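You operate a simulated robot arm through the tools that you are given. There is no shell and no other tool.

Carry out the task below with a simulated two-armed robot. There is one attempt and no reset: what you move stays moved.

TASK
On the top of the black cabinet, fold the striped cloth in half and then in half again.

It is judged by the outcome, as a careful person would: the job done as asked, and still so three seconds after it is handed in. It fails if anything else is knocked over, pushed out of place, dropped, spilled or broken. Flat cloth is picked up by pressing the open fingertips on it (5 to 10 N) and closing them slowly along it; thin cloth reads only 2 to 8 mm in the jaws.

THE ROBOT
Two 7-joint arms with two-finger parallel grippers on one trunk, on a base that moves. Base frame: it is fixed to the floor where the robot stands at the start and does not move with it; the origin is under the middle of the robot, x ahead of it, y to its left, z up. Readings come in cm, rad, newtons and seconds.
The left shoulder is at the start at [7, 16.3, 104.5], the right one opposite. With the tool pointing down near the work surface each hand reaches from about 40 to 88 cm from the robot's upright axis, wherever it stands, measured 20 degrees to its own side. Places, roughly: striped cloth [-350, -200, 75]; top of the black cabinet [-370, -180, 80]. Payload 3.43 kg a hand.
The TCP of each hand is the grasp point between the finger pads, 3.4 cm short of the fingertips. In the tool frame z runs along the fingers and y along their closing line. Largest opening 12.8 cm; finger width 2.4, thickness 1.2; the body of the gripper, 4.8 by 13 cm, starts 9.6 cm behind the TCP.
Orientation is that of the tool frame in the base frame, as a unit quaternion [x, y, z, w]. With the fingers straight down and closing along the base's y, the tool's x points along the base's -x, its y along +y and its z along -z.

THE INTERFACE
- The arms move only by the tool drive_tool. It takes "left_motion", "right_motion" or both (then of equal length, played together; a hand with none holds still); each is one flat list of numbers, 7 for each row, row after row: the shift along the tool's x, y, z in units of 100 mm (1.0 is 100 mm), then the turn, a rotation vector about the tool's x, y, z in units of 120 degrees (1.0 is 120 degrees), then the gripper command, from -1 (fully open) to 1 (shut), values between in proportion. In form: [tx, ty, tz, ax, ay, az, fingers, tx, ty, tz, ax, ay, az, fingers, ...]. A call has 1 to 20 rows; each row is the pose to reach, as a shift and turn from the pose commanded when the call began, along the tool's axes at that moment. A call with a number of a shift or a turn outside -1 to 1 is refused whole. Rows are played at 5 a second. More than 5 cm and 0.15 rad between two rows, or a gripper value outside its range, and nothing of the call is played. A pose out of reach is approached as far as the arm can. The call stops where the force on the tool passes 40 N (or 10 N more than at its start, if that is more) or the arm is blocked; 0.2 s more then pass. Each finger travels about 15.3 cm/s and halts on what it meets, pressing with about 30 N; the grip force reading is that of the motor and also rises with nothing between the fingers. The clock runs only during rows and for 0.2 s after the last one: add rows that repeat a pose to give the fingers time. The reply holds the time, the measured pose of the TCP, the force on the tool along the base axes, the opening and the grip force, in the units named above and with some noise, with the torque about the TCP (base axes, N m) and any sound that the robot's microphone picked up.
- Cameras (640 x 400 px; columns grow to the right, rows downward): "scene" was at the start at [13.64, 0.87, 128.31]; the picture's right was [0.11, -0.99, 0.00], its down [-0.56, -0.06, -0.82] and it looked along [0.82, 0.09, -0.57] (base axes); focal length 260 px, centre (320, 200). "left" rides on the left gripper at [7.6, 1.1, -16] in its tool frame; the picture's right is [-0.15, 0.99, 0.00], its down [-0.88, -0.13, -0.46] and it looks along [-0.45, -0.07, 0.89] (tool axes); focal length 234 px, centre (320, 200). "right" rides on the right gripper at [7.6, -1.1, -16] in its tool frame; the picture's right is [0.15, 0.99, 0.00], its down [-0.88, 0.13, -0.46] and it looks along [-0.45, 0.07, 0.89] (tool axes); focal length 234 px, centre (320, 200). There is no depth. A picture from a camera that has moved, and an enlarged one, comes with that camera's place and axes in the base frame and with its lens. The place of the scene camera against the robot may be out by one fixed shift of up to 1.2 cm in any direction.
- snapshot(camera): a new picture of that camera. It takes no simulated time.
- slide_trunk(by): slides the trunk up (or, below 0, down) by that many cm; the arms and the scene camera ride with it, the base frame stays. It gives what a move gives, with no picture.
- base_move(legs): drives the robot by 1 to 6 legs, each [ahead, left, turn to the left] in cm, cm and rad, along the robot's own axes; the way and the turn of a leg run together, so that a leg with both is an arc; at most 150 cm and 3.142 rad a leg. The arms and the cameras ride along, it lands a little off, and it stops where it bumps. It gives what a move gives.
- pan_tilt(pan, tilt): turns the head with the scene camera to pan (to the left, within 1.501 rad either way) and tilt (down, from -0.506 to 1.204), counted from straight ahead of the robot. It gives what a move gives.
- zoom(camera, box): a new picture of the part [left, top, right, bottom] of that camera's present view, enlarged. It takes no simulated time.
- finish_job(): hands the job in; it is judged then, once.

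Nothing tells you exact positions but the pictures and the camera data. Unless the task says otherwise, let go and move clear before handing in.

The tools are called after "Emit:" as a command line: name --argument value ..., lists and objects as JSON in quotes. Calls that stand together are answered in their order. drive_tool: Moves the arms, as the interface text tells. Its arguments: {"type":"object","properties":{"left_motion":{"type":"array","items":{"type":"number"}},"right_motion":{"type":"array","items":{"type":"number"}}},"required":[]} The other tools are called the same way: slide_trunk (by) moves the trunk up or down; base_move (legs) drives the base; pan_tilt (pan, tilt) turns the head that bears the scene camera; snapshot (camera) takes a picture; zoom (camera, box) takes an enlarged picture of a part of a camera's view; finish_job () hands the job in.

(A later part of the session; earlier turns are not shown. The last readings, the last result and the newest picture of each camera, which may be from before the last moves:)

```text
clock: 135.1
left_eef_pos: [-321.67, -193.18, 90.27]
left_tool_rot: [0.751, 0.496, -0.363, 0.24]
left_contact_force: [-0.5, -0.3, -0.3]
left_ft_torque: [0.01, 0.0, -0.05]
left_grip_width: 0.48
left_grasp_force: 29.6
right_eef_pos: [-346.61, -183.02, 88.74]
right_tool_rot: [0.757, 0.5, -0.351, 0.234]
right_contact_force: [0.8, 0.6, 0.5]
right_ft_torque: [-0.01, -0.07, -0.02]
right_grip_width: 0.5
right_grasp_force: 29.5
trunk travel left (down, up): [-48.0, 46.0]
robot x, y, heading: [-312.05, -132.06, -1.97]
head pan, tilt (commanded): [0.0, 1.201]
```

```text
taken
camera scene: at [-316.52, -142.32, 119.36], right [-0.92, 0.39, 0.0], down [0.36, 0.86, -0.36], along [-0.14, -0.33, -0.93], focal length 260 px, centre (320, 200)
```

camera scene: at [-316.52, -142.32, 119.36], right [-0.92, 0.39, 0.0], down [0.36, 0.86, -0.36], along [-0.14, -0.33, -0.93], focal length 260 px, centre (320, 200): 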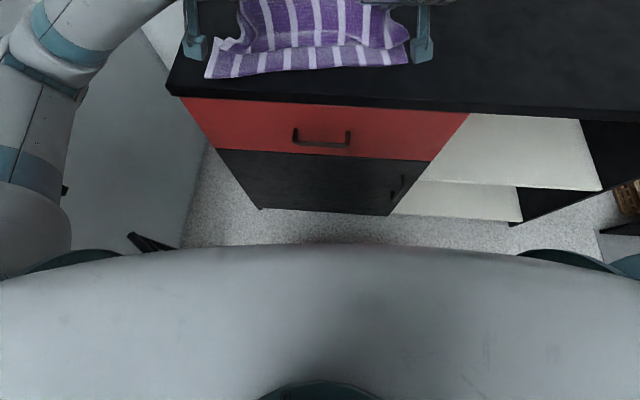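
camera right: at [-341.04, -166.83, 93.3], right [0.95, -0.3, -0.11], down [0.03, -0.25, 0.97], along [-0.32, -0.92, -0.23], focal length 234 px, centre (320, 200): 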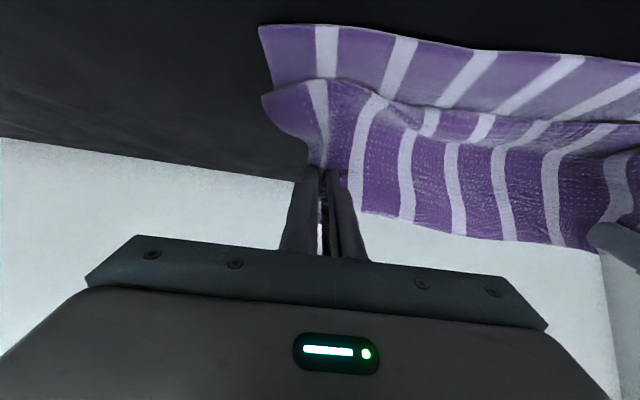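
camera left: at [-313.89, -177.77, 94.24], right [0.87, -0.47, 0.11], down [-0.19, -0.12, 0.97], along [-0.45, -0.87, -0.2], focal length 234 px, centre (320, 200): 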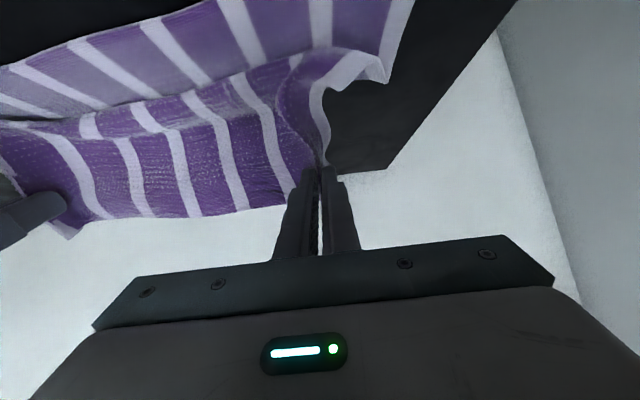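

Nothing visible is in contact, so I'll try a gentler move: back 3.5 cm with a small left turn, and see whether it completes.

Emit:
base_move --legs '[[-3.5, -2.0, 0.06]]'

Emit:
pan_tilt --pan 0 --tilt 0.9

Emit:
snapshot --camera "scene"

```text
clock: 135.8
left_eef_pos: [-321.66, -192.63, 90.72]
left_tool_rot: [0.749, 0.495, -0.368, 0.241]
left_contact_force: [0.4, 0.0, 0.3]
left_ft_torque: [-0.03, 0.0, -0.04]
left_grip_width: 0.47
left_grasp_force: 29.9
right_eef_pos: [-346.32, -182.58, 89.01]
right_tool_rot: [0.755, 0.501, -0.352, 0.234]
right_contact_force: [0.5, 0.4, 0.2]
right_ft_torque: [-0.02, -0.03, -0.07]
right_grip_width: 0.47
right_grasp_force: 30.0
trunk travel left (down, up): [-48.0, 46.0]
robot x, y, heading: [-311.97, -132.06, -1.968]
head pan, tilt (commanded): [0.0, 1.201]
stopped in leg 1: the robot was blocked; the commanded pose is now the measured one
```

```text
clock: 136.6
left_eef_pos: [-321.53, -192.61, 90.65]
left_tool_rot: [0.749, 0.495, -0.368, 0.242]
left_contact_force: [-0.8, -0.6, 0.4]
left_ft_torque: [0.0, -0.03, -0.04]
left_grip_width: 0.49
left_grasp_force: 29.3
right_eef_pos: [-346.44, -182.74, 88.92]
right_tool_rot: [0.755, 0.501, -0.351, 0.234]
right_contact_force: [0.1, 0.4, 0.1]
right_ft_torque: [-0.05, -0.02, -0.05]
right_grip_width: 0.49
right_grasp_force: 29.9
trunk travel left (down, up): [-48.0, 46.0]
robot x, y, heading: [-311.83, -132.26, -1.966]
head pan, tilt (commanded): [0.0, 0.901]
```

```text
taken
camera scene: at [-317.14, -143.7, 121.35], right [-0.92, 0.38, 0.0], down [0.3, 0.72, -0.62], along [-0.24, -0.57, -0.78], focal length 260 px, centre (320, 200)
```

scene: 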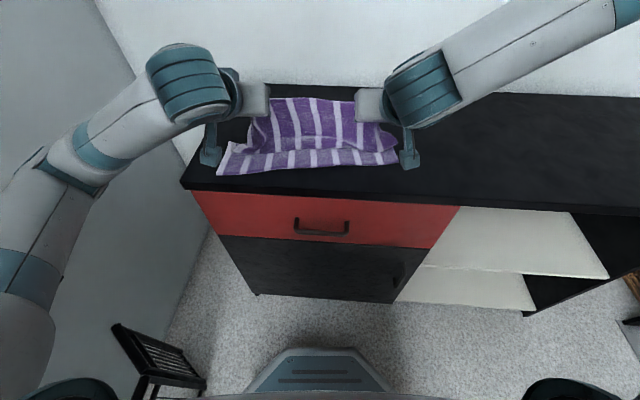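

The base itself seems to be blocked: the low table with the tray stands right behind my left rear. I'll look there.

Emit:
pan_tilt --pan 1.5 --tilt 0.9

Emit:
snapshot --camera "scene"

Emit:
pan_tilt --pan 1.5 --tilt 0.3

Emit:
snapshot --camera "scene"

```text
clock: 138.2
left_eef_pos: [-321.53, -192.75, 90.57]
left_tool_rot: [0.749, 0.495, -0.368, 0.242]
left_contact_force: [0.0, 0.2, 0.2]
left_ft_torque: [-0.03, -0.03, -0.08]
left_grip_width: 0.46
left_grasp_force: 29.7
right_eef_pos: [-346.42, -182.73, 88.82]
right_tool_rot: [0.756, 0.5, -0.352, 0.234]
right_contact_force: [-0.2, -0.3, -0.1]
right_ft_torque: [-0.02, -0.01, -0.05]
right_grip_width: 0.48
right_grasp_force: 29.9
trunk travel left (down, up): [-48.0, 46.0]
robot x, y, heading: [-312.01, -132.02, -1.966]
head pan, tilt (commanded): [1.499, 0.901]
```

```text
taken
camera scene: at [-307.55, -140.12, 121.37], right [-0.45, -0.89, 0.0], down [-0.7, 0.35, -0.62], along [0.56, -0.28, -0.78], focal length 260 px, centre (320, 200)
```

scene: 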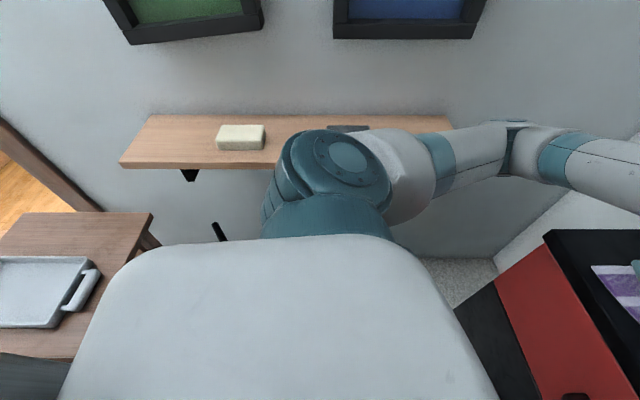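

```text
clock: 139.2
left_eef_pos: [-321.56, -192.66, 90.7]
left_tool_rot: [0.75, 0.494, -0.368, 0.241]
left_contact_force: [-0.2, 1.1, 0.1]
left_ft_torque: [-0.02, -0.05, -0.06]
left_grip_width: 0.49
left_grasp_force: 30.1
right_eef_pos: [-346.5, -182.65, 88.78]
right_tool_rot: [0.756, 0.502, -0.35, 0.234]
right_contact_force: [0.6, 0.4, -0.4]
right_ft_torque: [-0.02, -0.01, -0.07]
right_grip_width: 0.48
right_grasp_force: 30.0
trunk travel left (down, up): [-48.0, 46.0]
robot x, y, heading: [-311.96, -132.2, -1.966]
head pan, tilt (commanded): [1.499, 0.3]
```

```text
taken
camera scene: at [-305.97, -140.92, 126.6], right [-0.45, -0.89, 0.0], down [-0.26, 0.13, -0.96], along [0.85, -0.43, -0.29], focal length 260 px, centre (320, 200)
```

scene: 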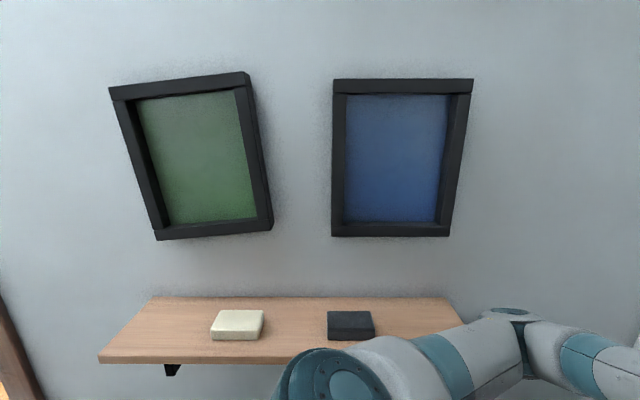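

The low table is just behind my rear-left (it hasn't moved), so I can't back up further. I'll finish the fold with the arms instead, keeping the hands tilted about 50°: first part of the arc now.

Emit:
drive_tool --left_motion '[0.06, 0.02, -0.055, 0, 0, 0, 1, 0.123, 0.04, -0.107, 0, 0, 0, 1, 0.21, 0.06, -0.155, 0, 0, 0, 1, 0.298, 0.08, -0.198, 0, 0, 0, 1, 0.4, 0.1, -0.235, 0, 0, 0, 1, 0.503, 0.12, -0.264, 0, 0, 0, 1]' --right_motion '[0.042, 0.01, -0.043, 0, 0, 0, 1, 0.085, 0.02, -0.086, 0, 0, 0, 1, 0.145, 0.03, -0.127, 0, 0, 0, 1, 0.206, 0.04, -0.167, 0, 0, 0, 1, 0.277, 0.05, -0.2, 0, 0, 0, 1, 0.349, 0.06, -0.229, 0, 0, 0, 1]'

Emit:
pan_tilt --pan 0 --tilt 0.9

Emit:
snapshot --camera "scene"

Emit:
snapshot --camera "left"

Emit:
snapshot --camera "right"

```text
clock: 140.6
left_eef_pos: [-318.92, -189.34, 88.31]
left_tool_rot: [0.749, 0.496, -0.368, 0.241]
left_contact_force: [-0.5, 0.9, -0.6]
left_ft_torque: [-0.02, -0.03, -0.08]
left_grip_width: 0.46
left_grasp_force: 30.0
left hand out of reach, approached as far as the arm can: row 6
right_eef_pos: [-344.02, -179.29, 87.81]
right_tool_rot: [0.756, 0.502, -0.351, 0.233]
right_contact_force: [0.7, -0.4, -0.3]
right_ft_torque: [-0.04, 0.0, -0.03]
right_grip_width: 0.45
right_grasp_force: 30.0
trunk travel left (down, up): [-48.0, 46.0]
robot x, y, heading: [-311.72, -132.17, -1.96]
head pan, tilt (commanded): [1.499, 0.3]
```

```text
clock: 142.2
left_eef_pos: [-318.88, -189.34, 88.35]
left_tool_rot: [0.749, 0.496, -0.368, 0.24]
left_contact_force: [-1.0, 0.4, 0.1]
left_ft_torque: [-0.01, -0.02, -0.06]
left_grip_width: 0.46
left_grasp_force: 30.0
right_eef_pos: [-344.21, -179.31, 87.62]
right_tool_rot: [0.755, 0.502, -0.351, 0.233]
right_contact_force: [-0.2, -0.6, -0.5]
right_ft_torque: [-0.01, -0.05, -0.02]
right_grip_width: 0.46
right_grasp_force: 30.2
trunk travel left (down, up): [-48.0, 46.0]
robot x, y, heading: [-312.14, -131.98, -1.966]
head pan, tilt (commanded): [0.0, 0.901]
```

```text
taken
camera scene: at [-316.9, -143.77, 121.35], right [-0.92, 0.38, 0.0], down [0.3, 0.72, -0.62], along [-0.24, -0.57, -0.78], focal length 260 px, centre (320, 200)
```

scene: 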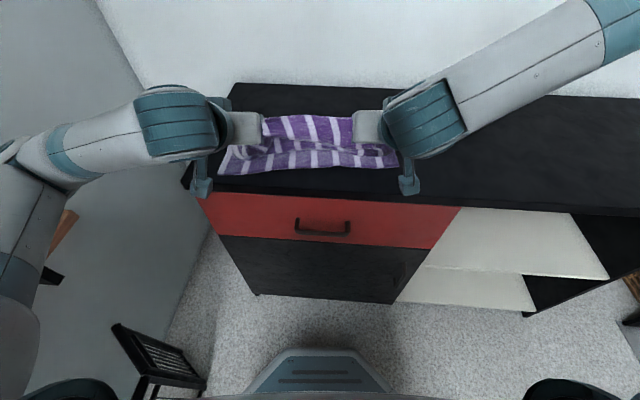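

```text
taken
camera left: at [-311.13, -174.03, 92.19], right [0.88, -0.47, 0.11], down [-0.19, -0.12, 0.98], along [-0.45, -0.87, -0.19], focal length 234 px, centre (320, 200)
```

left: 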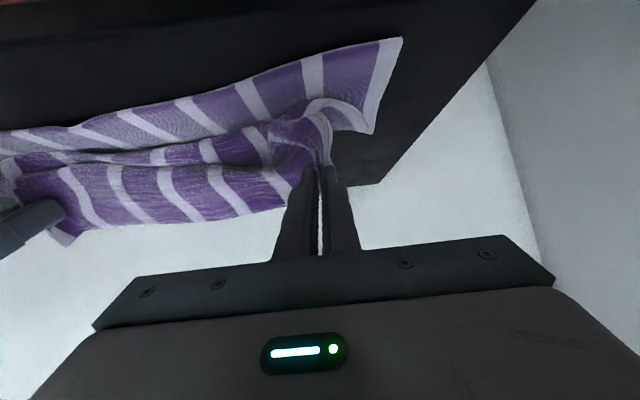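

```text
taken
camera right: at [-338.73, -163.23, 92.12], right [0.95, -0.3, -0.11], down [0.04, -0.25, 0.97], along [-0.31, -0.92, -0.23], focal length 234 px, centre (320, 200)
```

right: 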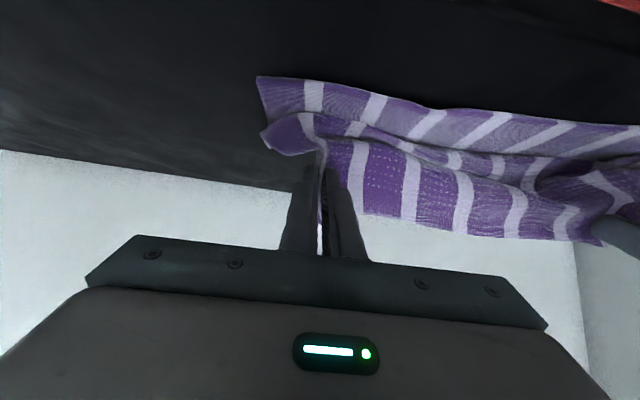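

The held edge is now about 5–6 cm in from the near edge, with the cloth rolling over. The near edge runs from about (-311,-188) to (-349,-175). I'll even out the right hand slightly and lower the trunk so the fold comes down onto the bottom layer.

Emit:
drive_tool --right_motion '[-0.03, 0, 0.04, 0, 0, 0, 1, -0.06, 0, 0.077, 0, 0, 0, 1]'

Emit:
slide_trunk --by -2

Emit:
snapshot --camera "scene"

Emit:
snapshot --camera "left"

Emit:
snapshot --camera "right"

```text
clock: 142.8
left_eef_pos: [-318.94, -189.37, 88.38]
left_tool_rot: [0.75, 0.495, -0.368, 0.24]
left_contact_force: [-0.7, 0.0, 0.2]
left_ft_torque: [0.02, 0.0, -0.1]
left_grip_width: 0.48
left_grasp_force: 30.4
right_eef_pos: [-344.53, -180.34, 87.68]
right_tool_rot: [0.755, 0.502, -0.351, 0.234]
right_contact_force: [0.4, -0.3, 0.6]
right_ft_torque: [-0.02, -0.04, -0.03]
right_grip_width: 0.48
right_grasp_force: 30.1
trunk travel left (down, up): [-48.0, 46.0]
robot x, y, heading: [-312.04, -131.84, -1.962]
head pan, tilt (commanded): [0.0, 0.901]
```

```text
clock: 143.5
left_eef_pos: [-319.1, -189.3, 87.11]
left_tool_rot: [0.748, 0.494, -0.37, 0.244]
left_contact_force: [-1.8, -0.2, -0.3]
left_ft_torque: [0.02, 0.0, -0.08]
left_grip_width: 0.47
left_grasp_force: 29.9
right_eef_pos: [-344.86, -180.08, 86.02]
right_tool_rot: [0.755, 0.501, -0.351, 0.236]
right_contact_force: [0.9, -0.3, 1.5]
right_ft_torque: [-0.06, -0.05, 0.03]
right_grip_width: 0.49
right_grasp_force: 29.8
trunk travel left (down, up): [-46.0, 48.0]
robot x, y, heading: [-312.2, -132.45, -1.964]
head pan, tilt (commanded): [0.0, 0.901]
```

```text
taken
camera scene: at [-317.17, -143.55, 119.56], right [-0.92, 0.38, 0.0], down [0.3, 0.72, -0.62], along [-0.24, -0.58, -0.78], focal length 260 px, centre (320, 200)
```

scene: 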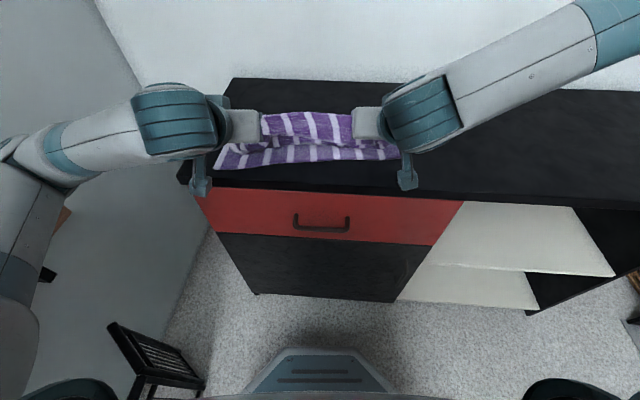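

```text
taken
camera left: at [-311.32, -173.98, 90.75], right [0.88, -0.47, 0.12], down [-0.19, -0.11, 0.98], along [-0.45, -0.88, -0.18], focal length 234 px, centre (320, 200)
```

left: 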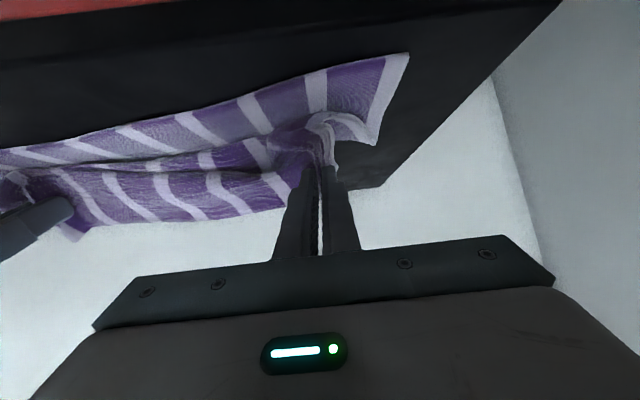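

```text
taken
camera right: at [-339.33, -163.98, 90.3], right [0.95, -0.3, -0.11], down [0.03, -0.25, 0.97], along [-0.31, -0.92, -0.23], focal length 234 px, centre (320, 200)
```

right: 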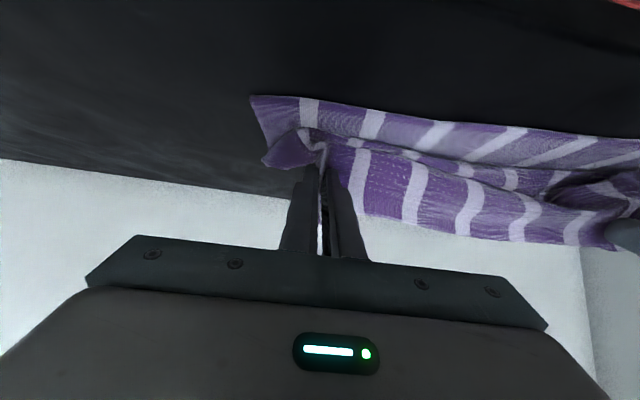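

Lowering a bit more toward the bottom layer.

Emit:
slide_trunk --by -2

Emit:
zoom --camera "scene" --box '[160, 70, 440, 220]'

Emit:
snapshot --camera "left"

Emit:
snapshot --camera "right"

```text
clock: 144.2
left_eef_pos: [-319.42, -189.29, 87.28]
left_tool_rot: [0.742, 0.488, -0.382, 0.257]
left_contact_force: [-2.4, 0.0, -0.1]
left_ft_torque: [0.01, 0.0, -0.12]
left_grip_width: 0.46
left_grasp_force: 30.3
right_eef_pos: [-345.16, -179.79, 84.47]
right_tool_rot: [0.755, 0.499, -0.351, 0.241]
right_contact_force: [2.8, -4.0, 14.3]
right_ft_torque: [-0.33, -0.05, 0.08]
right_grip_width: 0.5
right_grasp_force: 29.8
trunk travel left (down, up): [-44.0, 50.0]
robot x, y, heading: [-312.12, -132.02, -1.966]
head pan, tilt (commanded): [0.0, 0.901]
```

```text
2.29 times, centred on (300, 145) of scene
camera zoom: at [-317.71, -142.98, 117.93], right [-0.92, 0.38, -0.01], down [0.31, 0.72, -0.63], along [-0.23, -0.58, -0.78], focal length 594 px, centre (366, 326)
```

zoom: 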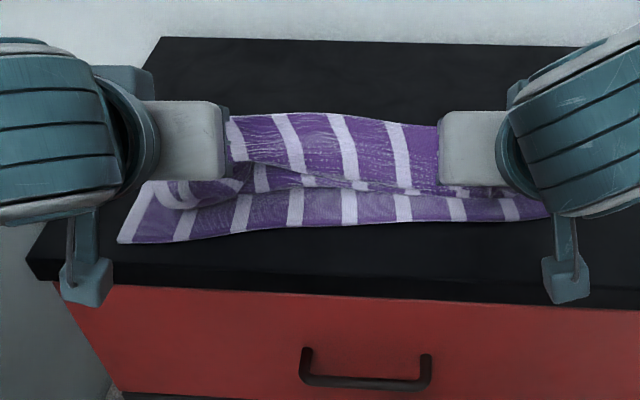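

```text
taken
camera left: at [-311.74, -173.83, 90.35], right [0.88, -0.46, 0.13], down [-0.18, -0.07, 0.98], along [-0.45, -0.88, -0.15], focal length 234 px, centre (320, 200)
```

left: 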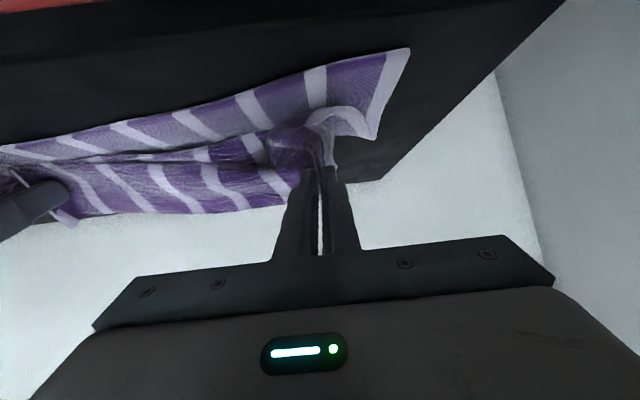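

```text
taken
camera right: at [-339.73, -163.63, 88.74], right [0.95, -0.3, -0.1], down [0.03, -0.24, 0.97], along [-0.31, -0.92, -0.22], focal length 234 px, centre (320, 200)
```

right: 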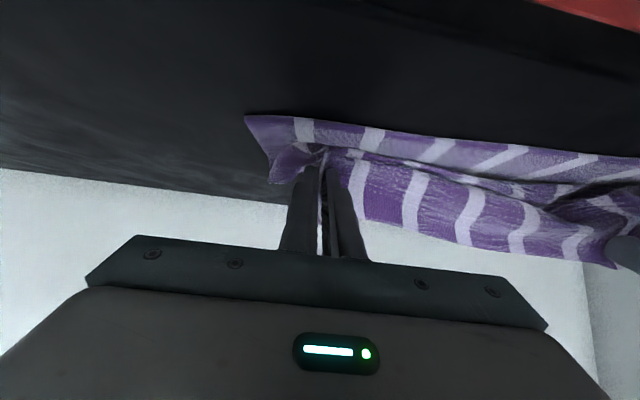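

The left arm isn't following down and I feel a load on the right: something on the left side is touching (likely the elbow over the wall shelf). Raising the trunk again and looking left.

Emit:
slide_trunk --by 3

Emit:
pan_tilt --pan 1.2 --tilt 0.7

Emit:
snapshot --camera "scene"

Emit:
zoom --camera "scene" --box '[100, 80, 480, 320]'

```text
clock: 144.9
left_eef_pos: [-317.96, -188.56, 87.31]
left_tool_rot: [0.746, 0.499, -0.368, 0.243]
left_contact_force: [-1.5, 1.5, 0.6]
left_ft_torque: [-0.04, 0.12, -0.18]
left_grip_width: 0.49
left_grasp_force: 30.0
right_eef_pos: [-343.85, -179.38, 86.85]
right_tool_rot: [0.752, 0.504, -0.354, 0.235]
right_contact_force: [3.2, 0.5, 0.8]
right_ft_torque: [-0.03, 0.03, -0.07]
right_grip_width: 0.49
right_grasp_force: 30.4
trunk travel left (down, up): [-47.0, 47.0]
robot x, y, heading: [-311.96, -131.35, -1.958]
head pan, tilt (commanded): [0.0, 0.901]
```

```text
clock: 146.3
left_eef_pos: [-318.88, -189.22, 87.39]
left_tool_rot: [0.749, 0.496, -0.368, 0.241]
left_contact_force: [-1.4, 0.1, -0.5]
left_ft_torque: [0.0, -0.03, -0.06]
left_grip_width: 0.46
left_grasp_force: 29.7
right_eef_pos: [-344.41, -180.19, 86.74]
right_tool_rot: [0.754, 0.502, -0.351, 0.235]
right_contact_force: [0.5, -0.1, 0.6]
right_ft_torque: [0.01, -0.04, 0.0]
right_grip_width: 0.49
right_grasp_force: 30.5
trunk travel left (down, up): [-47.0, 47.0]
robot x, y, heading: [-311.88, -132.14, -1.965]
head pan, tilt (commanded): [1.201, 0.7]
```

```text
taken
camera scene: at [-307.87, -142.66, 121.97], right [-0.69, -0.72, 0.0], down [-0.47, 0.45, -0.76], along [0.55, -0.53, -0.64], focal length 260 px, centre (320, 200)
```

scene: 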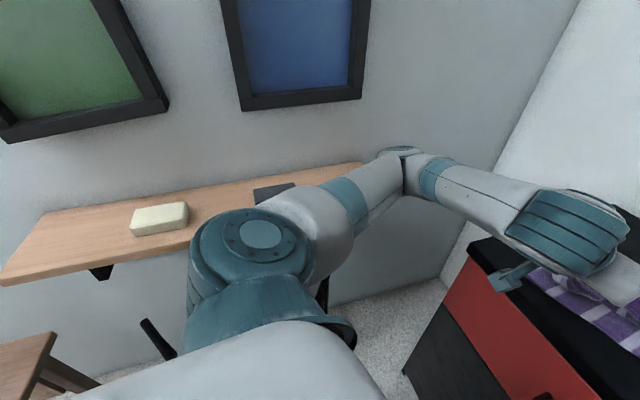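

```text
1.67 times, centred on (290, 200) of scene
camera zoom: at [-307.87, -142.66, 121.97], right [-0.69, -0.72, 0.0], down [-0.47, 0.45, -0.76], along [0.55, -0.53, -0.64], focal length 433 px, centre (370, 200)
```

zoom: 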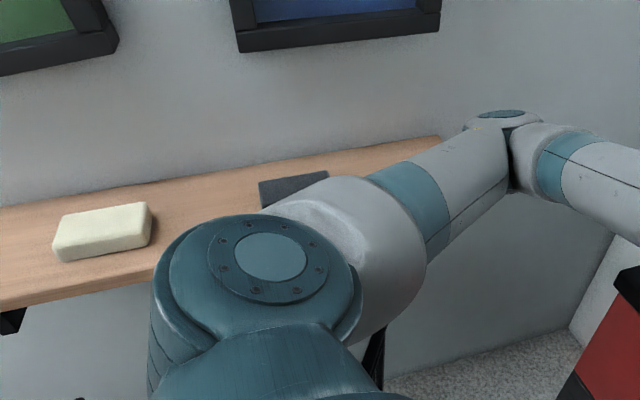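

The left elbow was resting near the corner of the wall shelf, so I won't lower the trunk further; the blocks on it are undisturbed. I'll instead extend the hands forward-down along the fingers so the U-turn sits lower and the crease lies mid-cloth.

Emit:
drive_tool --left_motion '[0.007, 0, 0.09, 0, 0, 0, 1, 0.014, 0, 0.18, 0, 0, 0, 1, 0.021, 0, 0.27, 0, 0, 0, 1, 0.028, 0, 0.36, 0, 0, 0, 1]' --right_motion '[-0.001, 0, 0.087, 0, 0, 0, 1, -0.002, 0, 0.174, 0, 0, 0, 1, -0.003, 0, 0.26, 0, 0, 0, 1, -0.005, 0, 0.348, 0, 0, 0, 1]'

Emit:
pan_tilt --pan 0 --tilt 0.9

Emit:
zoom --camera "scene" --box '[160, 70, 440, 220]'

Emit:
snapshot --camera "left"

Emit:
snapshot --camera "right"

```text
clock: 147.5
left_eef_pos: [-323.14, -192.9, 85.14]
left_tool_rot: [0.771, 0.458, -0.383, 0.223]
left_contact_force: [-0.6, 0.1, 0.4]
left_ft_torque: [0.04, 0.0, 0.05]
left_grip_width: 0.47
left_grasp_force: 29.3
right_eef_pos: [-347.58, -181.66, 84.49]
right_tool_rot: [0.776, 0.466, -0.363, 0.219]
right_contact_force: [2.2, -0.5, 3.8]
right_ft_torque: [-0.02, -0.03, 0.11]
right_grip_width: 0.46
right_grasp_force: 30.1
trunk travel left (down, up): [-47.0, 47.0]
robot x, y, heading: [-309.12, -134.03, -2.054]
head pan, tilt (commanded): [1.201, 0.7]
stopped in row 4 (left hand): the arm was blocked; the commanded pose is now the measured one
```

```text
clock: 148.9
left_eef_pos: [-323.13, -193.05, 84.85]
left_tool_rot: [0.772, 0.46, -0.378, 0.222]
left_contact_force: [-0.5, 0.4, -0.1]
left_ft_torque: [-0.03, 0.01, 0.04]
left_grip_width: 0.47
left_grasp_force: 30.3
right_eef_pos: [-347.6, -181.78, 84.33]
right_tool_rot: [0.776, 0.467, -0.362, 0.219]
right_contact_force: [1.7, 0.3, 7.2]
right_ft_torque: [-0.07, 0.02, 0.1]
right_grip_width: 0.49
right_grasp_force: 29.8
trunk travel left (down, up): [-47.0, 47.0]
robot x, y, heading: [-309.14, -133.64, -2.057]
head pan, tilt (commanded): [0.0, 0.901]
```

```text
2.29 times, centred on (300, 145) of scene
camera zoom: at [-315.69, -145.73, 120.25], right [-0.89, 0.46, 0.0], down [0.37, 0.7, -0.61], along [-0.28, -0.55, -0.79], focal length 594 px, centre (366, 326)
```

zoom: 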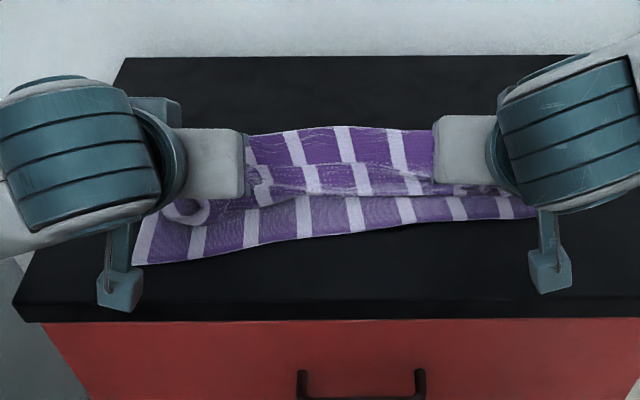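

```text
taken
camera left: at [-313.94, -178.48, 88.72], right [0.83, -0.55, 0.11], down [-0.2, -0.1, 0.98], along [-0.53, -0.83, -0.19], focal length 234 px, centre (320, 200)
```

left: 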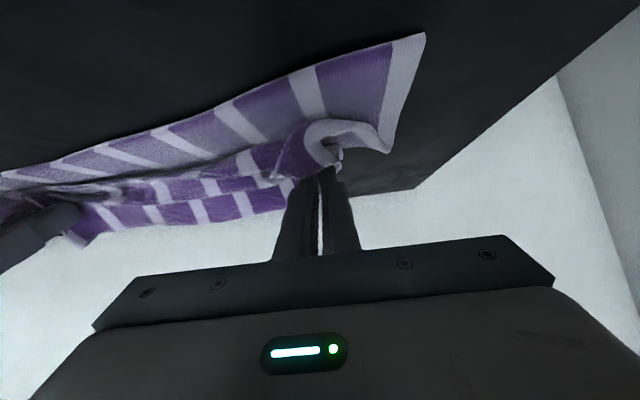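

```text
taken
camera right: at [-340.77, -166.27, 88.76], right [0.92, -0.38, -0.11], down [0.01, -0.25, 0.97], along [-0.39, -0.89, -0.23], focal length 234 px, centre (320, 200)
```

right: 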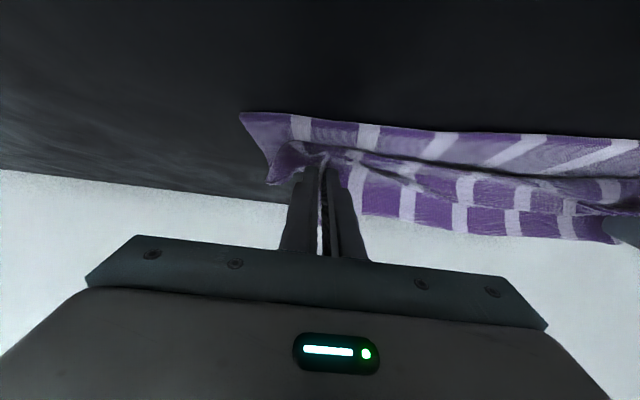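

The left arm got blocked again and turned my base a little, so the left elbow is against the shelf corner. The cloth edge is now about where it should be released, so I'll open both grippers and lift straight up.

Emit:
drive_tool --left_motion '[0, 0, 0, 0, 0, 0, 0.9, 0, 0, 0, 0, 0, 0, 0.75, 0, 0, 0, 0, 0, 0, 0.6, 0, 0, 0, 0, 0, 0, 0.5, 0, 0, 0, 0, 0, 0, 0.5]' --right_motion '[0, 0, 0, 0, 0, 0, 0.9, 0, 0, 0, 0, 0, 0, 0.75, 0, 0, 0, 0, 0, 0, 0.6, 0, 0, 0, 0, 0, 0, 0.5, 0, 0, 0, 0, 0, 0, 0.5]'

Emit:
zoom --camera "scene" --box '[160, 70, 440, 220]'

Emit:
drive_tool --left_motion '[-0.16, 0, -0.12, 0, 0, 0, 0.5, -0.31, 0, -0.25, 0, 0, 0, 0.5, -0.47, 0, -0.37, 0, 0, 0, 0.5]' --right_motion '[-0.15, 0, -0.13, 0, 0, 0, 0.5, -0.31, 0, -0.26, 0, 0, 0, 0.5, -0.46, 0, -0.39, 0, 0, 0, 0.5]'

Emit:
zoom --camera "scene" --box '[160, 70, 440, 220]'

Emit:
snapshot --camera "left"

Emit:
snapshot --camera "right"

```text
clock: 150.1
left_eef_pos: [-323.11, -192.97, 84.93]
left_tool_rot: [0.772, 0.459, -0.379, 0.222]
left_contact_force: [-0.6, 0.4, 0.0]
left_ft_torque: [0.03, 0.03, 0.02]
left_grip_width: 3.22
left_grasp_force: 0.1
right_eef_pos: [-347.58, -181.81, 84.23]
right_tool_rot: [0.777, 0.468, -0.361, 0.218]
right_contact_force: [-1.3, -0.7, 4.2]
right_ft_torque: [-0.08, 0.05, 0.01]
right_grip_width: 3.03
right_grasp_force: 0.0
trunk travel left (down, up): [-47.0, 47.0]
robot x, y, heading: [-309.45, -133.85, -2.053]
head pan, tilt (commanded): [0.0, 0.901]
```

```text
2.29 times, centred on (300, 145) of scene
camera zoom: at [-315.71, -145.73, 120.24], right [-0.89, 0.46, 0.0], down [0.37, 0.7, -0.61], along [-0.28, -0.54, -0.79], focal length 594 px, centre (366, 326)
```

zoom: 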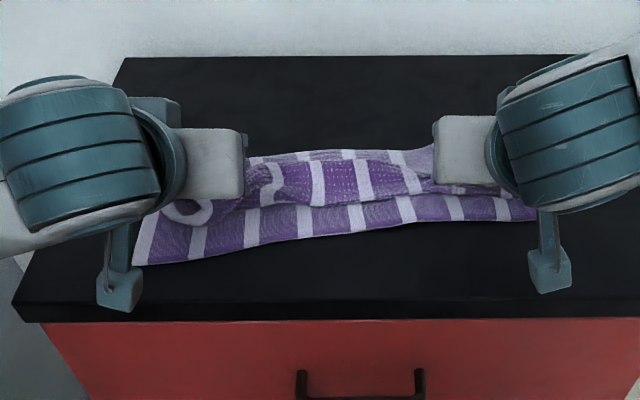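

```text
clock: 150.9
left_eef_pos: [-322.35, -192.43, 91.38]
left_tool_rot: [0.769, 0.461, -0.381, 0.225]
left_contact_force: [-0.1, 0.4, 0.2]
left_ft_torque: [0.0, 0.01, 0.0]
left_grip_width: 3.21
left_grasp_force: 0.1
right_eef_pos: [-347.17, -181.17, 90.77]
right_tool_rot: [0.774, 0.468, -0.364, 0.221]
right_contact_force: [-1.3, -0.3, -0.1]
right_ft_torque: [0.02, 0.0, 0.05]
right_grip_width: 3.21
right_grasp_force: 0.1
trunk travel left (down, up): [-47.0, 47.0]
robot x, y, heading: [-309.24, -133.94, -2.047]
head pan, tilt (commanded): [0.0, 0.901]
```

```text
2.29 times, centred on (300, 145) of scene
camera zoom: at [-315.12, -144.89, 120.35], right [-0.89, 0.46, 0.0], down [0.36, 0.7, -0.62], along [-0.29, -0.55, -0.78], focal length 594 px, centre (366, 326)
```

zoom: 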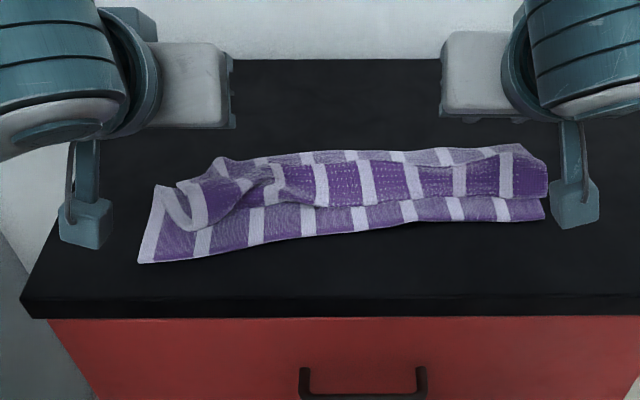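

```text
taken
camera left: at [-313.29, -177.86, 95.07], right [0.83, -0.55, 0.11], down [-0.19, -0.09, 0.98], along [-0.52, -0.83, -0.18], focal length 234 px, centre (320, 200)
```

left: 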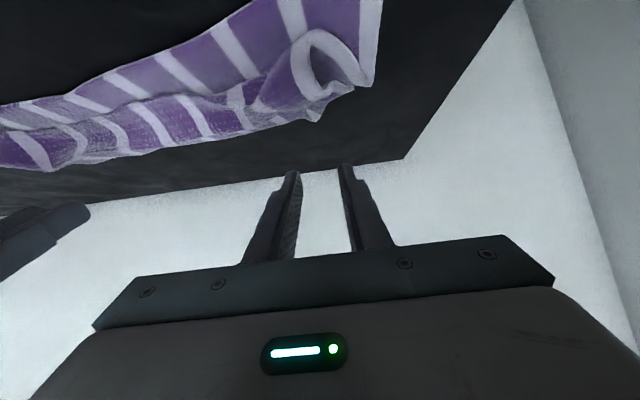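

```text
taken
camera right: at [-340.3, -165.71, 95.12], right [0.92, -0.38, -0.11], down [0.02, -0.25, 0.97], along [-0.39, -0.89, -0.22], focal length 234 px, centre (320, 200)
```

right: 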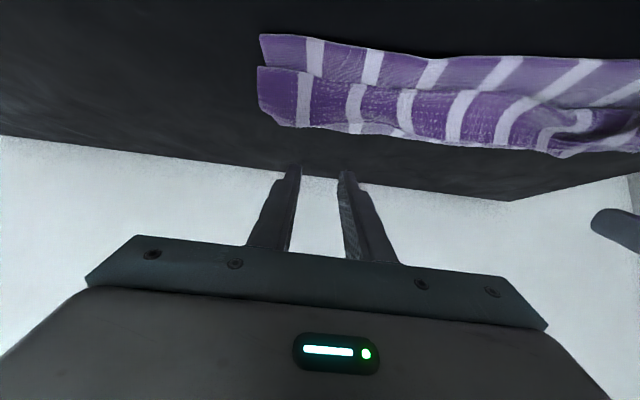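

The cloth is released: folded over, but with the pinched edge strip still turned back. I'll raise the trunk to free the left elbow, then straighten the hands to vertical before fixing that strip.

Emit:
slide_trunk --by 12

Emit:
drive_tool --left_motion '[0, 0, 0, 0, 0.07, 0, 0.5, 0, 0, 0, 0, 0.14, 0, 0.5, 0, 0, 0, 0, 0.21, 0, 0.5, 0, 0, 0, 0, 0.28, 0, 0.5, 0, 0, 0, 0, 0.35, 0, 0.5, 0, 0, 0, 0, 0.42, 0, 0.5]' --right_motion '[0, 0, 0, 0, 0.07, 0, 0.5, 0, 0, 0, 0, 0.14, 0, 0.5, 0, 0, 0, 0, 0.21, 0, 0.5, 0, 0, 0, 0, 0.28, 0, 0.5, 0, 0, 0, 0, 0.35, 0, 0.5, 0, 0, 0, 0, 0.41, 0, 0.5]'

Emit:
snapshot --camera "scene"

Emit:
snapshot --camera "left"

Emit:
snapshot --camera "right"

```text
clock: 152.4
left_eef_pos: [-322.54, -192.56, 103.35]
left_tool_rot: [0.769, 0.461, -0.382, 0.225]
left_contact_force: [0.5, -0.6, 0.1]
left_ft_torque: [0.01, 0.0, -0.02]
left_grip_width: 3.19
left_grasp_force: 0.1
right_eef_pos: [-347.08, -181.41, 102.76]
right_tool_rot: [0.775, 0.467, -0.364, 0.22]
right_contact_force: [-0.4, 0.4, 0.1]
right_ft_torque: [0.01, 0.0, 0.0]
right_grip_width: 3.18
right_grasp_force: 0.1
trunk travel left (down, up): [-59.0, 35.0]
robot x, y, heading: [-309.28, -133.79, -2.047]
head pan, tilt (commanded): [0.0, 0.901]
```

```text
clock: 153.8
left_eef_pos: [-322.44, -192.54, 103.19]
left_tool_rot: [0.858, 0.513, -0.016, 0.007]
left_contact_force: [0.3, -0.1, -0.9]
left_ft_torque: [0.02, 0.0, 0.0]
left_grip_width: 3.23
left_grasp_force: 0.1
right_eef_pos: [-347.13, -181.35, 102.77]
right_tool_rot: [0.856, 0.517, -0.006, 0.006]
right_contact_force: [0.1, 0.5, -0.5]
right_ft_torque: [0.01, -0.02, 0.02]
right_grip_width: 3.2
right_grasp_force: 0.0
trunk travel left (down, up): [-59.0, 35.0]
robot x, y, heading: [-309.38, -133.72, -2.053]
head pan, tilt (commanded): [0.0, 0.901]
```

```text
taken
camera scene: at [-315.24, -145.09, 132.34], right [-0.89, 0.46, 0.0], down [0.36, 0.7, -0.62], along [-0.29, -0.55, -0.78], focal length 260 px, centre (320, 200)
```

scene: 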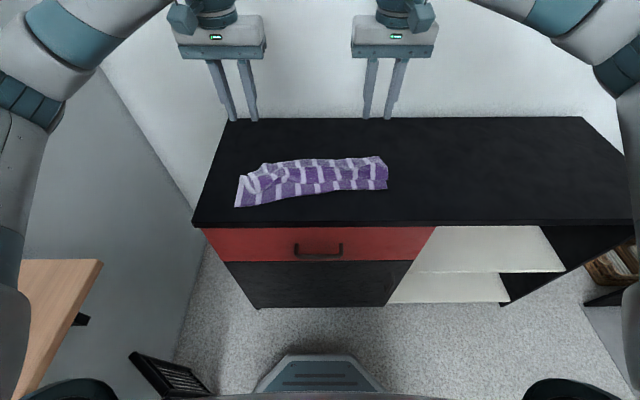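

```text
taken
camera left: at [-317.7, -186.11, 119.0], right [0.8, -0.6, 0.0], down [-0.52, -0.7, 0.49], along [-0.29, -0.39, -0.87], focal length 234 px, centre (320, 200)
```

left: 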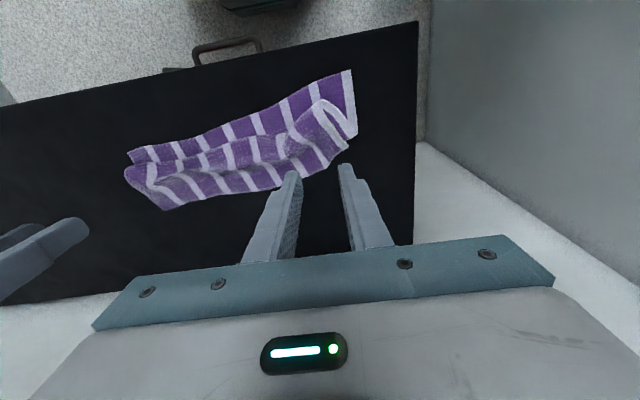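

```text
taken
camera right: at [-344.75, -174.07, 118.52], right [0.94, -0.33, 0.0], down [-0.29, -0.83, 0.47], along [-0.16, -0.45, -0.88], focal length 234 px, centre (320, 200)
```

right: 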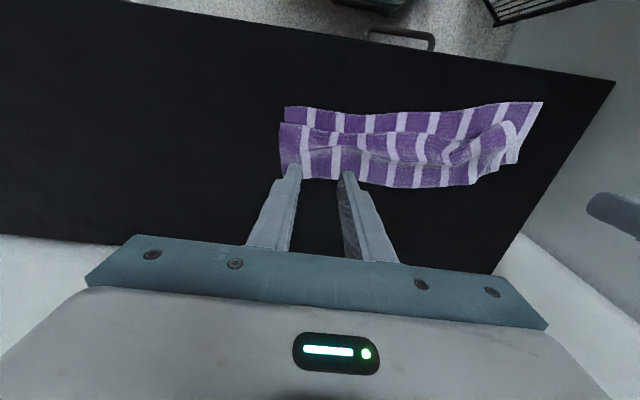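

Both arms are free and vertical again. Let me look closely at the cloth's state.

Emit:
zoom --camera "scene" --box '[220, 140, 410, 220]'

Emit:
zoom --camera "left" --box '[110, 60, 370, 220]'

Emit:
zoom --camera "right" --box '[270, 90, 560, 200]'

```text
3.37 times, centred on (315, 180) of scene
camera zoom: at [-315.24, -145.09, 132.34], right [-0.89, 0.46, 0.0], down [0.36, 0.7, -0.62], along [-0.29, -0.55, -0.78], focal length 875 px, centre (337, 267)
```

zoom: 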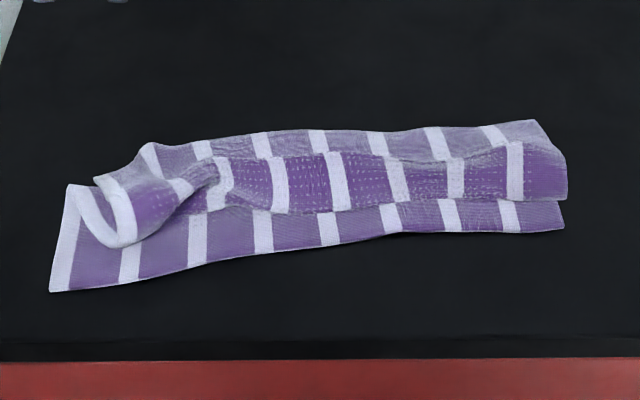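

```text
2.46 times, centred on (240, 140) of left
camera zoom: at [-317.7, -186.11, 119.0], right [0.8, -0.6, 0.0], down [-0.52, -0.7, 0.49], along [-0.29, -0.39, -0.87], focal length 576 px, centre (517, 348)
```

zoom: 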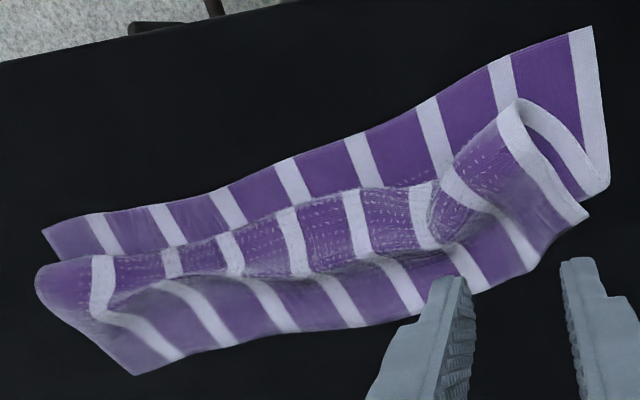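

```text
2.21 times, centred on (415, 145) of right
camera zoom: at [-344.75, -174.07, 118.52], right [0.94, -0.33, 0.0], down [-0.29, -0.83, 0.47], along [-0.16, -0.45, -0.88], focal length 517 px, centre (110, 321)
```

zoom: 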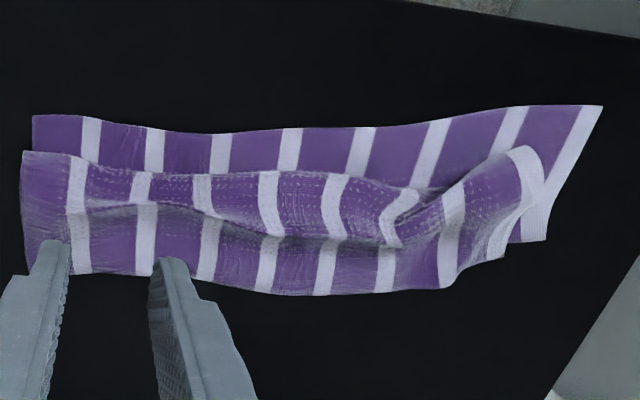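

The cloth lies in a Z (thirds-like): bottom layer, top layer, and the edge turned back about 8 cm. I'll reposition the base squarely to the cloth, away from the low table, then re-grip the free top edge and lay it over properly.

Emit:
base_move --legs '[[5.5, -2, 0], [0, 0, 0.12]]'

Emit:
pan_tilt --pan 0 --tilt 0.85

Emit:
snapshot --camera "scene"

Emit:
snapshot --camera "left"

Emit:
snapshot --camera "right"

```text
clock: 155.3
left_eef_pos: [-319.59, -197.7, 103.28]
left_tool_rot: [0.826, 0.564, -0.017, 0.008]
left_contact_force: [0.2, -0.9, -0.4]
left_ft_torque: [0.02, 0.01, -0.02]
left_grip_width: 3.19
left_grasp_force: 0.0
right_eef_pos: [-345.48, -189.6, 102.71]
right_tool_rot: [0.823, 0.568, -0.009, 0.007]
right_contact_force: [0.1, 0.0, -0.2]
right_ft_torque: [0.01, -0.01, -0.01]
right_grip_width: 3.19
right_grasp_force: 0.0
trunk travel left (down, up): [-59.0, 35.0]
robot x, y, heading: [-313.98, -137.29, -1.933]
head pan, tilt (commanded): [0.0, 0.901]
```

```text
clock: 156.0
left_eef_pos: [-319.56, -197.7, 103.29]
left_tool_rot: [0.825, 0.564, -0.016, 0.009]
left_contact_force: [-0.5, -0.4, 0.3]
left_ft_torque: [-0.01, 0.02, 0.0]
left_grip_width: 3.19
left_grasp_force: 0.0
right_eef_pos: [-345.3, -189.61, 102.67]
right_tool_rot: [0.823, 0.568, -0.009, 0.007]
right_contact_force: [0.0, -0.4, -0.4]
right_ft_torque: [0.02, -0.01, -0.01]
right_grip_width: 3.2
right_grasp_force: 0.0
trunk travel left (down, up): [-59.0, 35.0]
robot x, y, heading: [-313.48, -137.71, -1.927]
head pan, tilt (commanded): [0.0, 0.85]
```

```text
taken
camera scene: at [-318.16, -149.84, 132.74], right [-0.94, 0.35, 0.0], down [0.26, 0.7, -0.66], along [-0.23, -0.62, -0.75], focal length 260 px, centre (320, 200)
```

scene: 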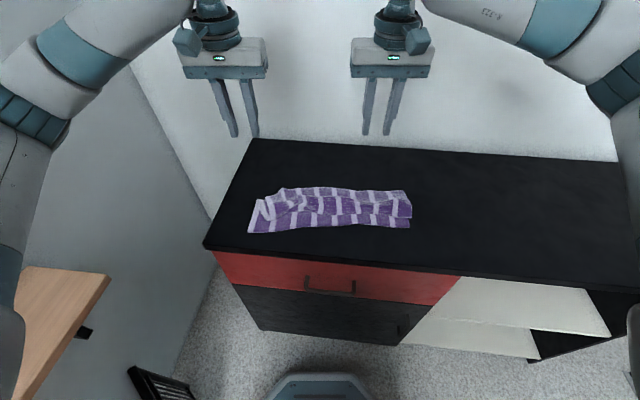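

```text
taken
camera left: at [-315.56, -190.59, 119.02], right [0.87, -0.5, 0.0], down [-0.43, -0.76, 0.49], along [-0.24, -0.42, -0.87], focal length 234 px, centre (320, 200)
```

left: 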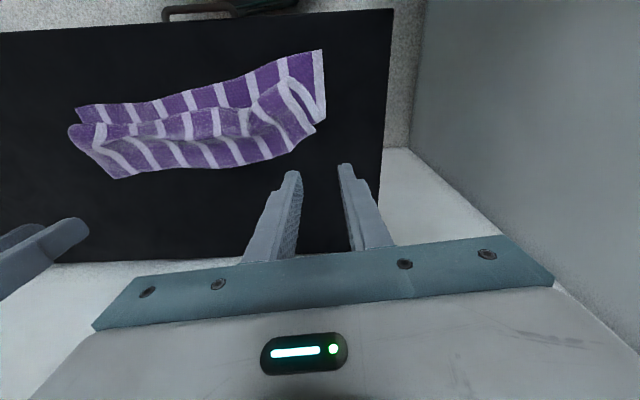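

```text
taken
camera right: at [-343.86, -181.91, 118.54], right [0.98, -0.21, 0.0], down [-0.19, -0.86, 0.47], along [-0.1, -0.46, -0.88], focal length 234 px, centre (320, 200)
```

right: 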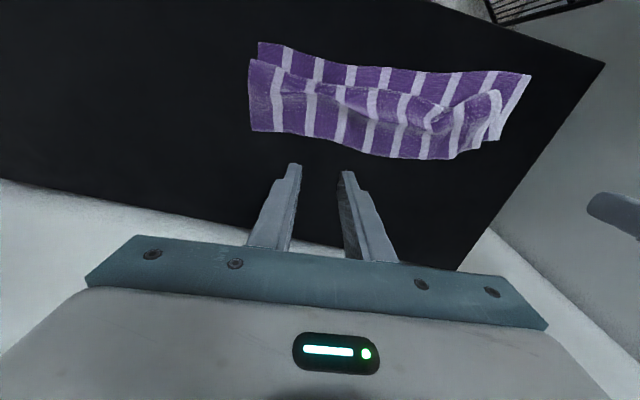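

Let me look closer at the layers to find the free top edge.

Emit:
zoom --camera "right" --box '[240, 30, 540, 170]'

Emit:
zoom --camera "left" --box '[60, 40, 340, 190]'

Emit:
zoom --camera "scene" --box '[235, 175, 425, 245]'

```text
2.13 times, centred on (390, 100) of right
camera zoom: at [-343.86, -181.91, 118.54], right [0.98, -0.21, 0.0], down [-0.19, -0.86, 0.47], along [-0.1, -0.46, -0.88], focal length 500 px, centre (171, 413)
```

zoom: 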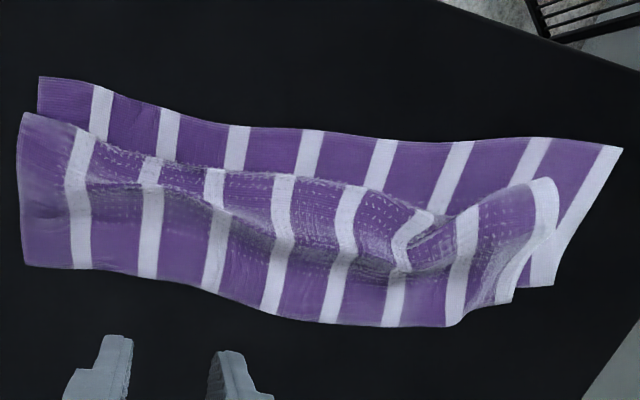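

```text
2.29 times, centred on (200, 115) of left
camera zoom: at [-315.56, -190.59, 119.02], right [0.87, -0.5, 0.0], down [-0.43, -0.76, 0.49], along [-0.24, -0.42, -0.87], focal length 535 px, centre (594, 394)
```

zoom: 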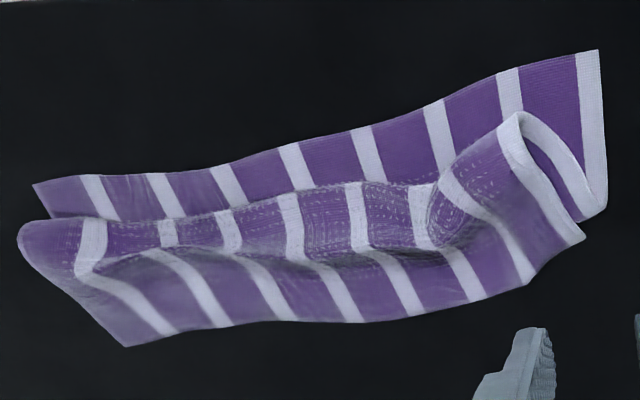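

```text
3.37 times, centred on (330, 210) of scene
camera zoom: at [-318.16, -149.84, 132.74], right [-0.94, 0.35, 0.0], down [0.26, 0.7, -0.66], along [-0.23, -0.62, -0.75], focal length 875 px, centre (286, 166)
```

zoom: 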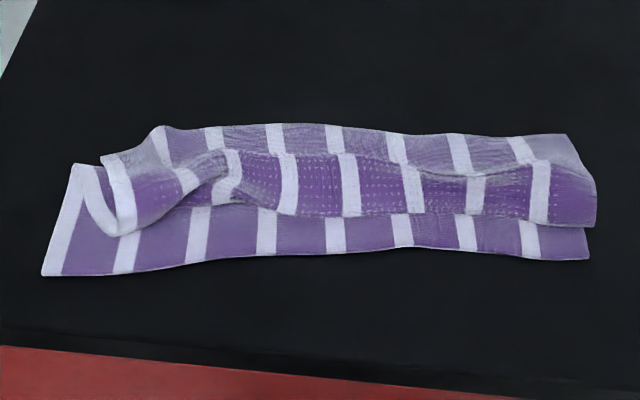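

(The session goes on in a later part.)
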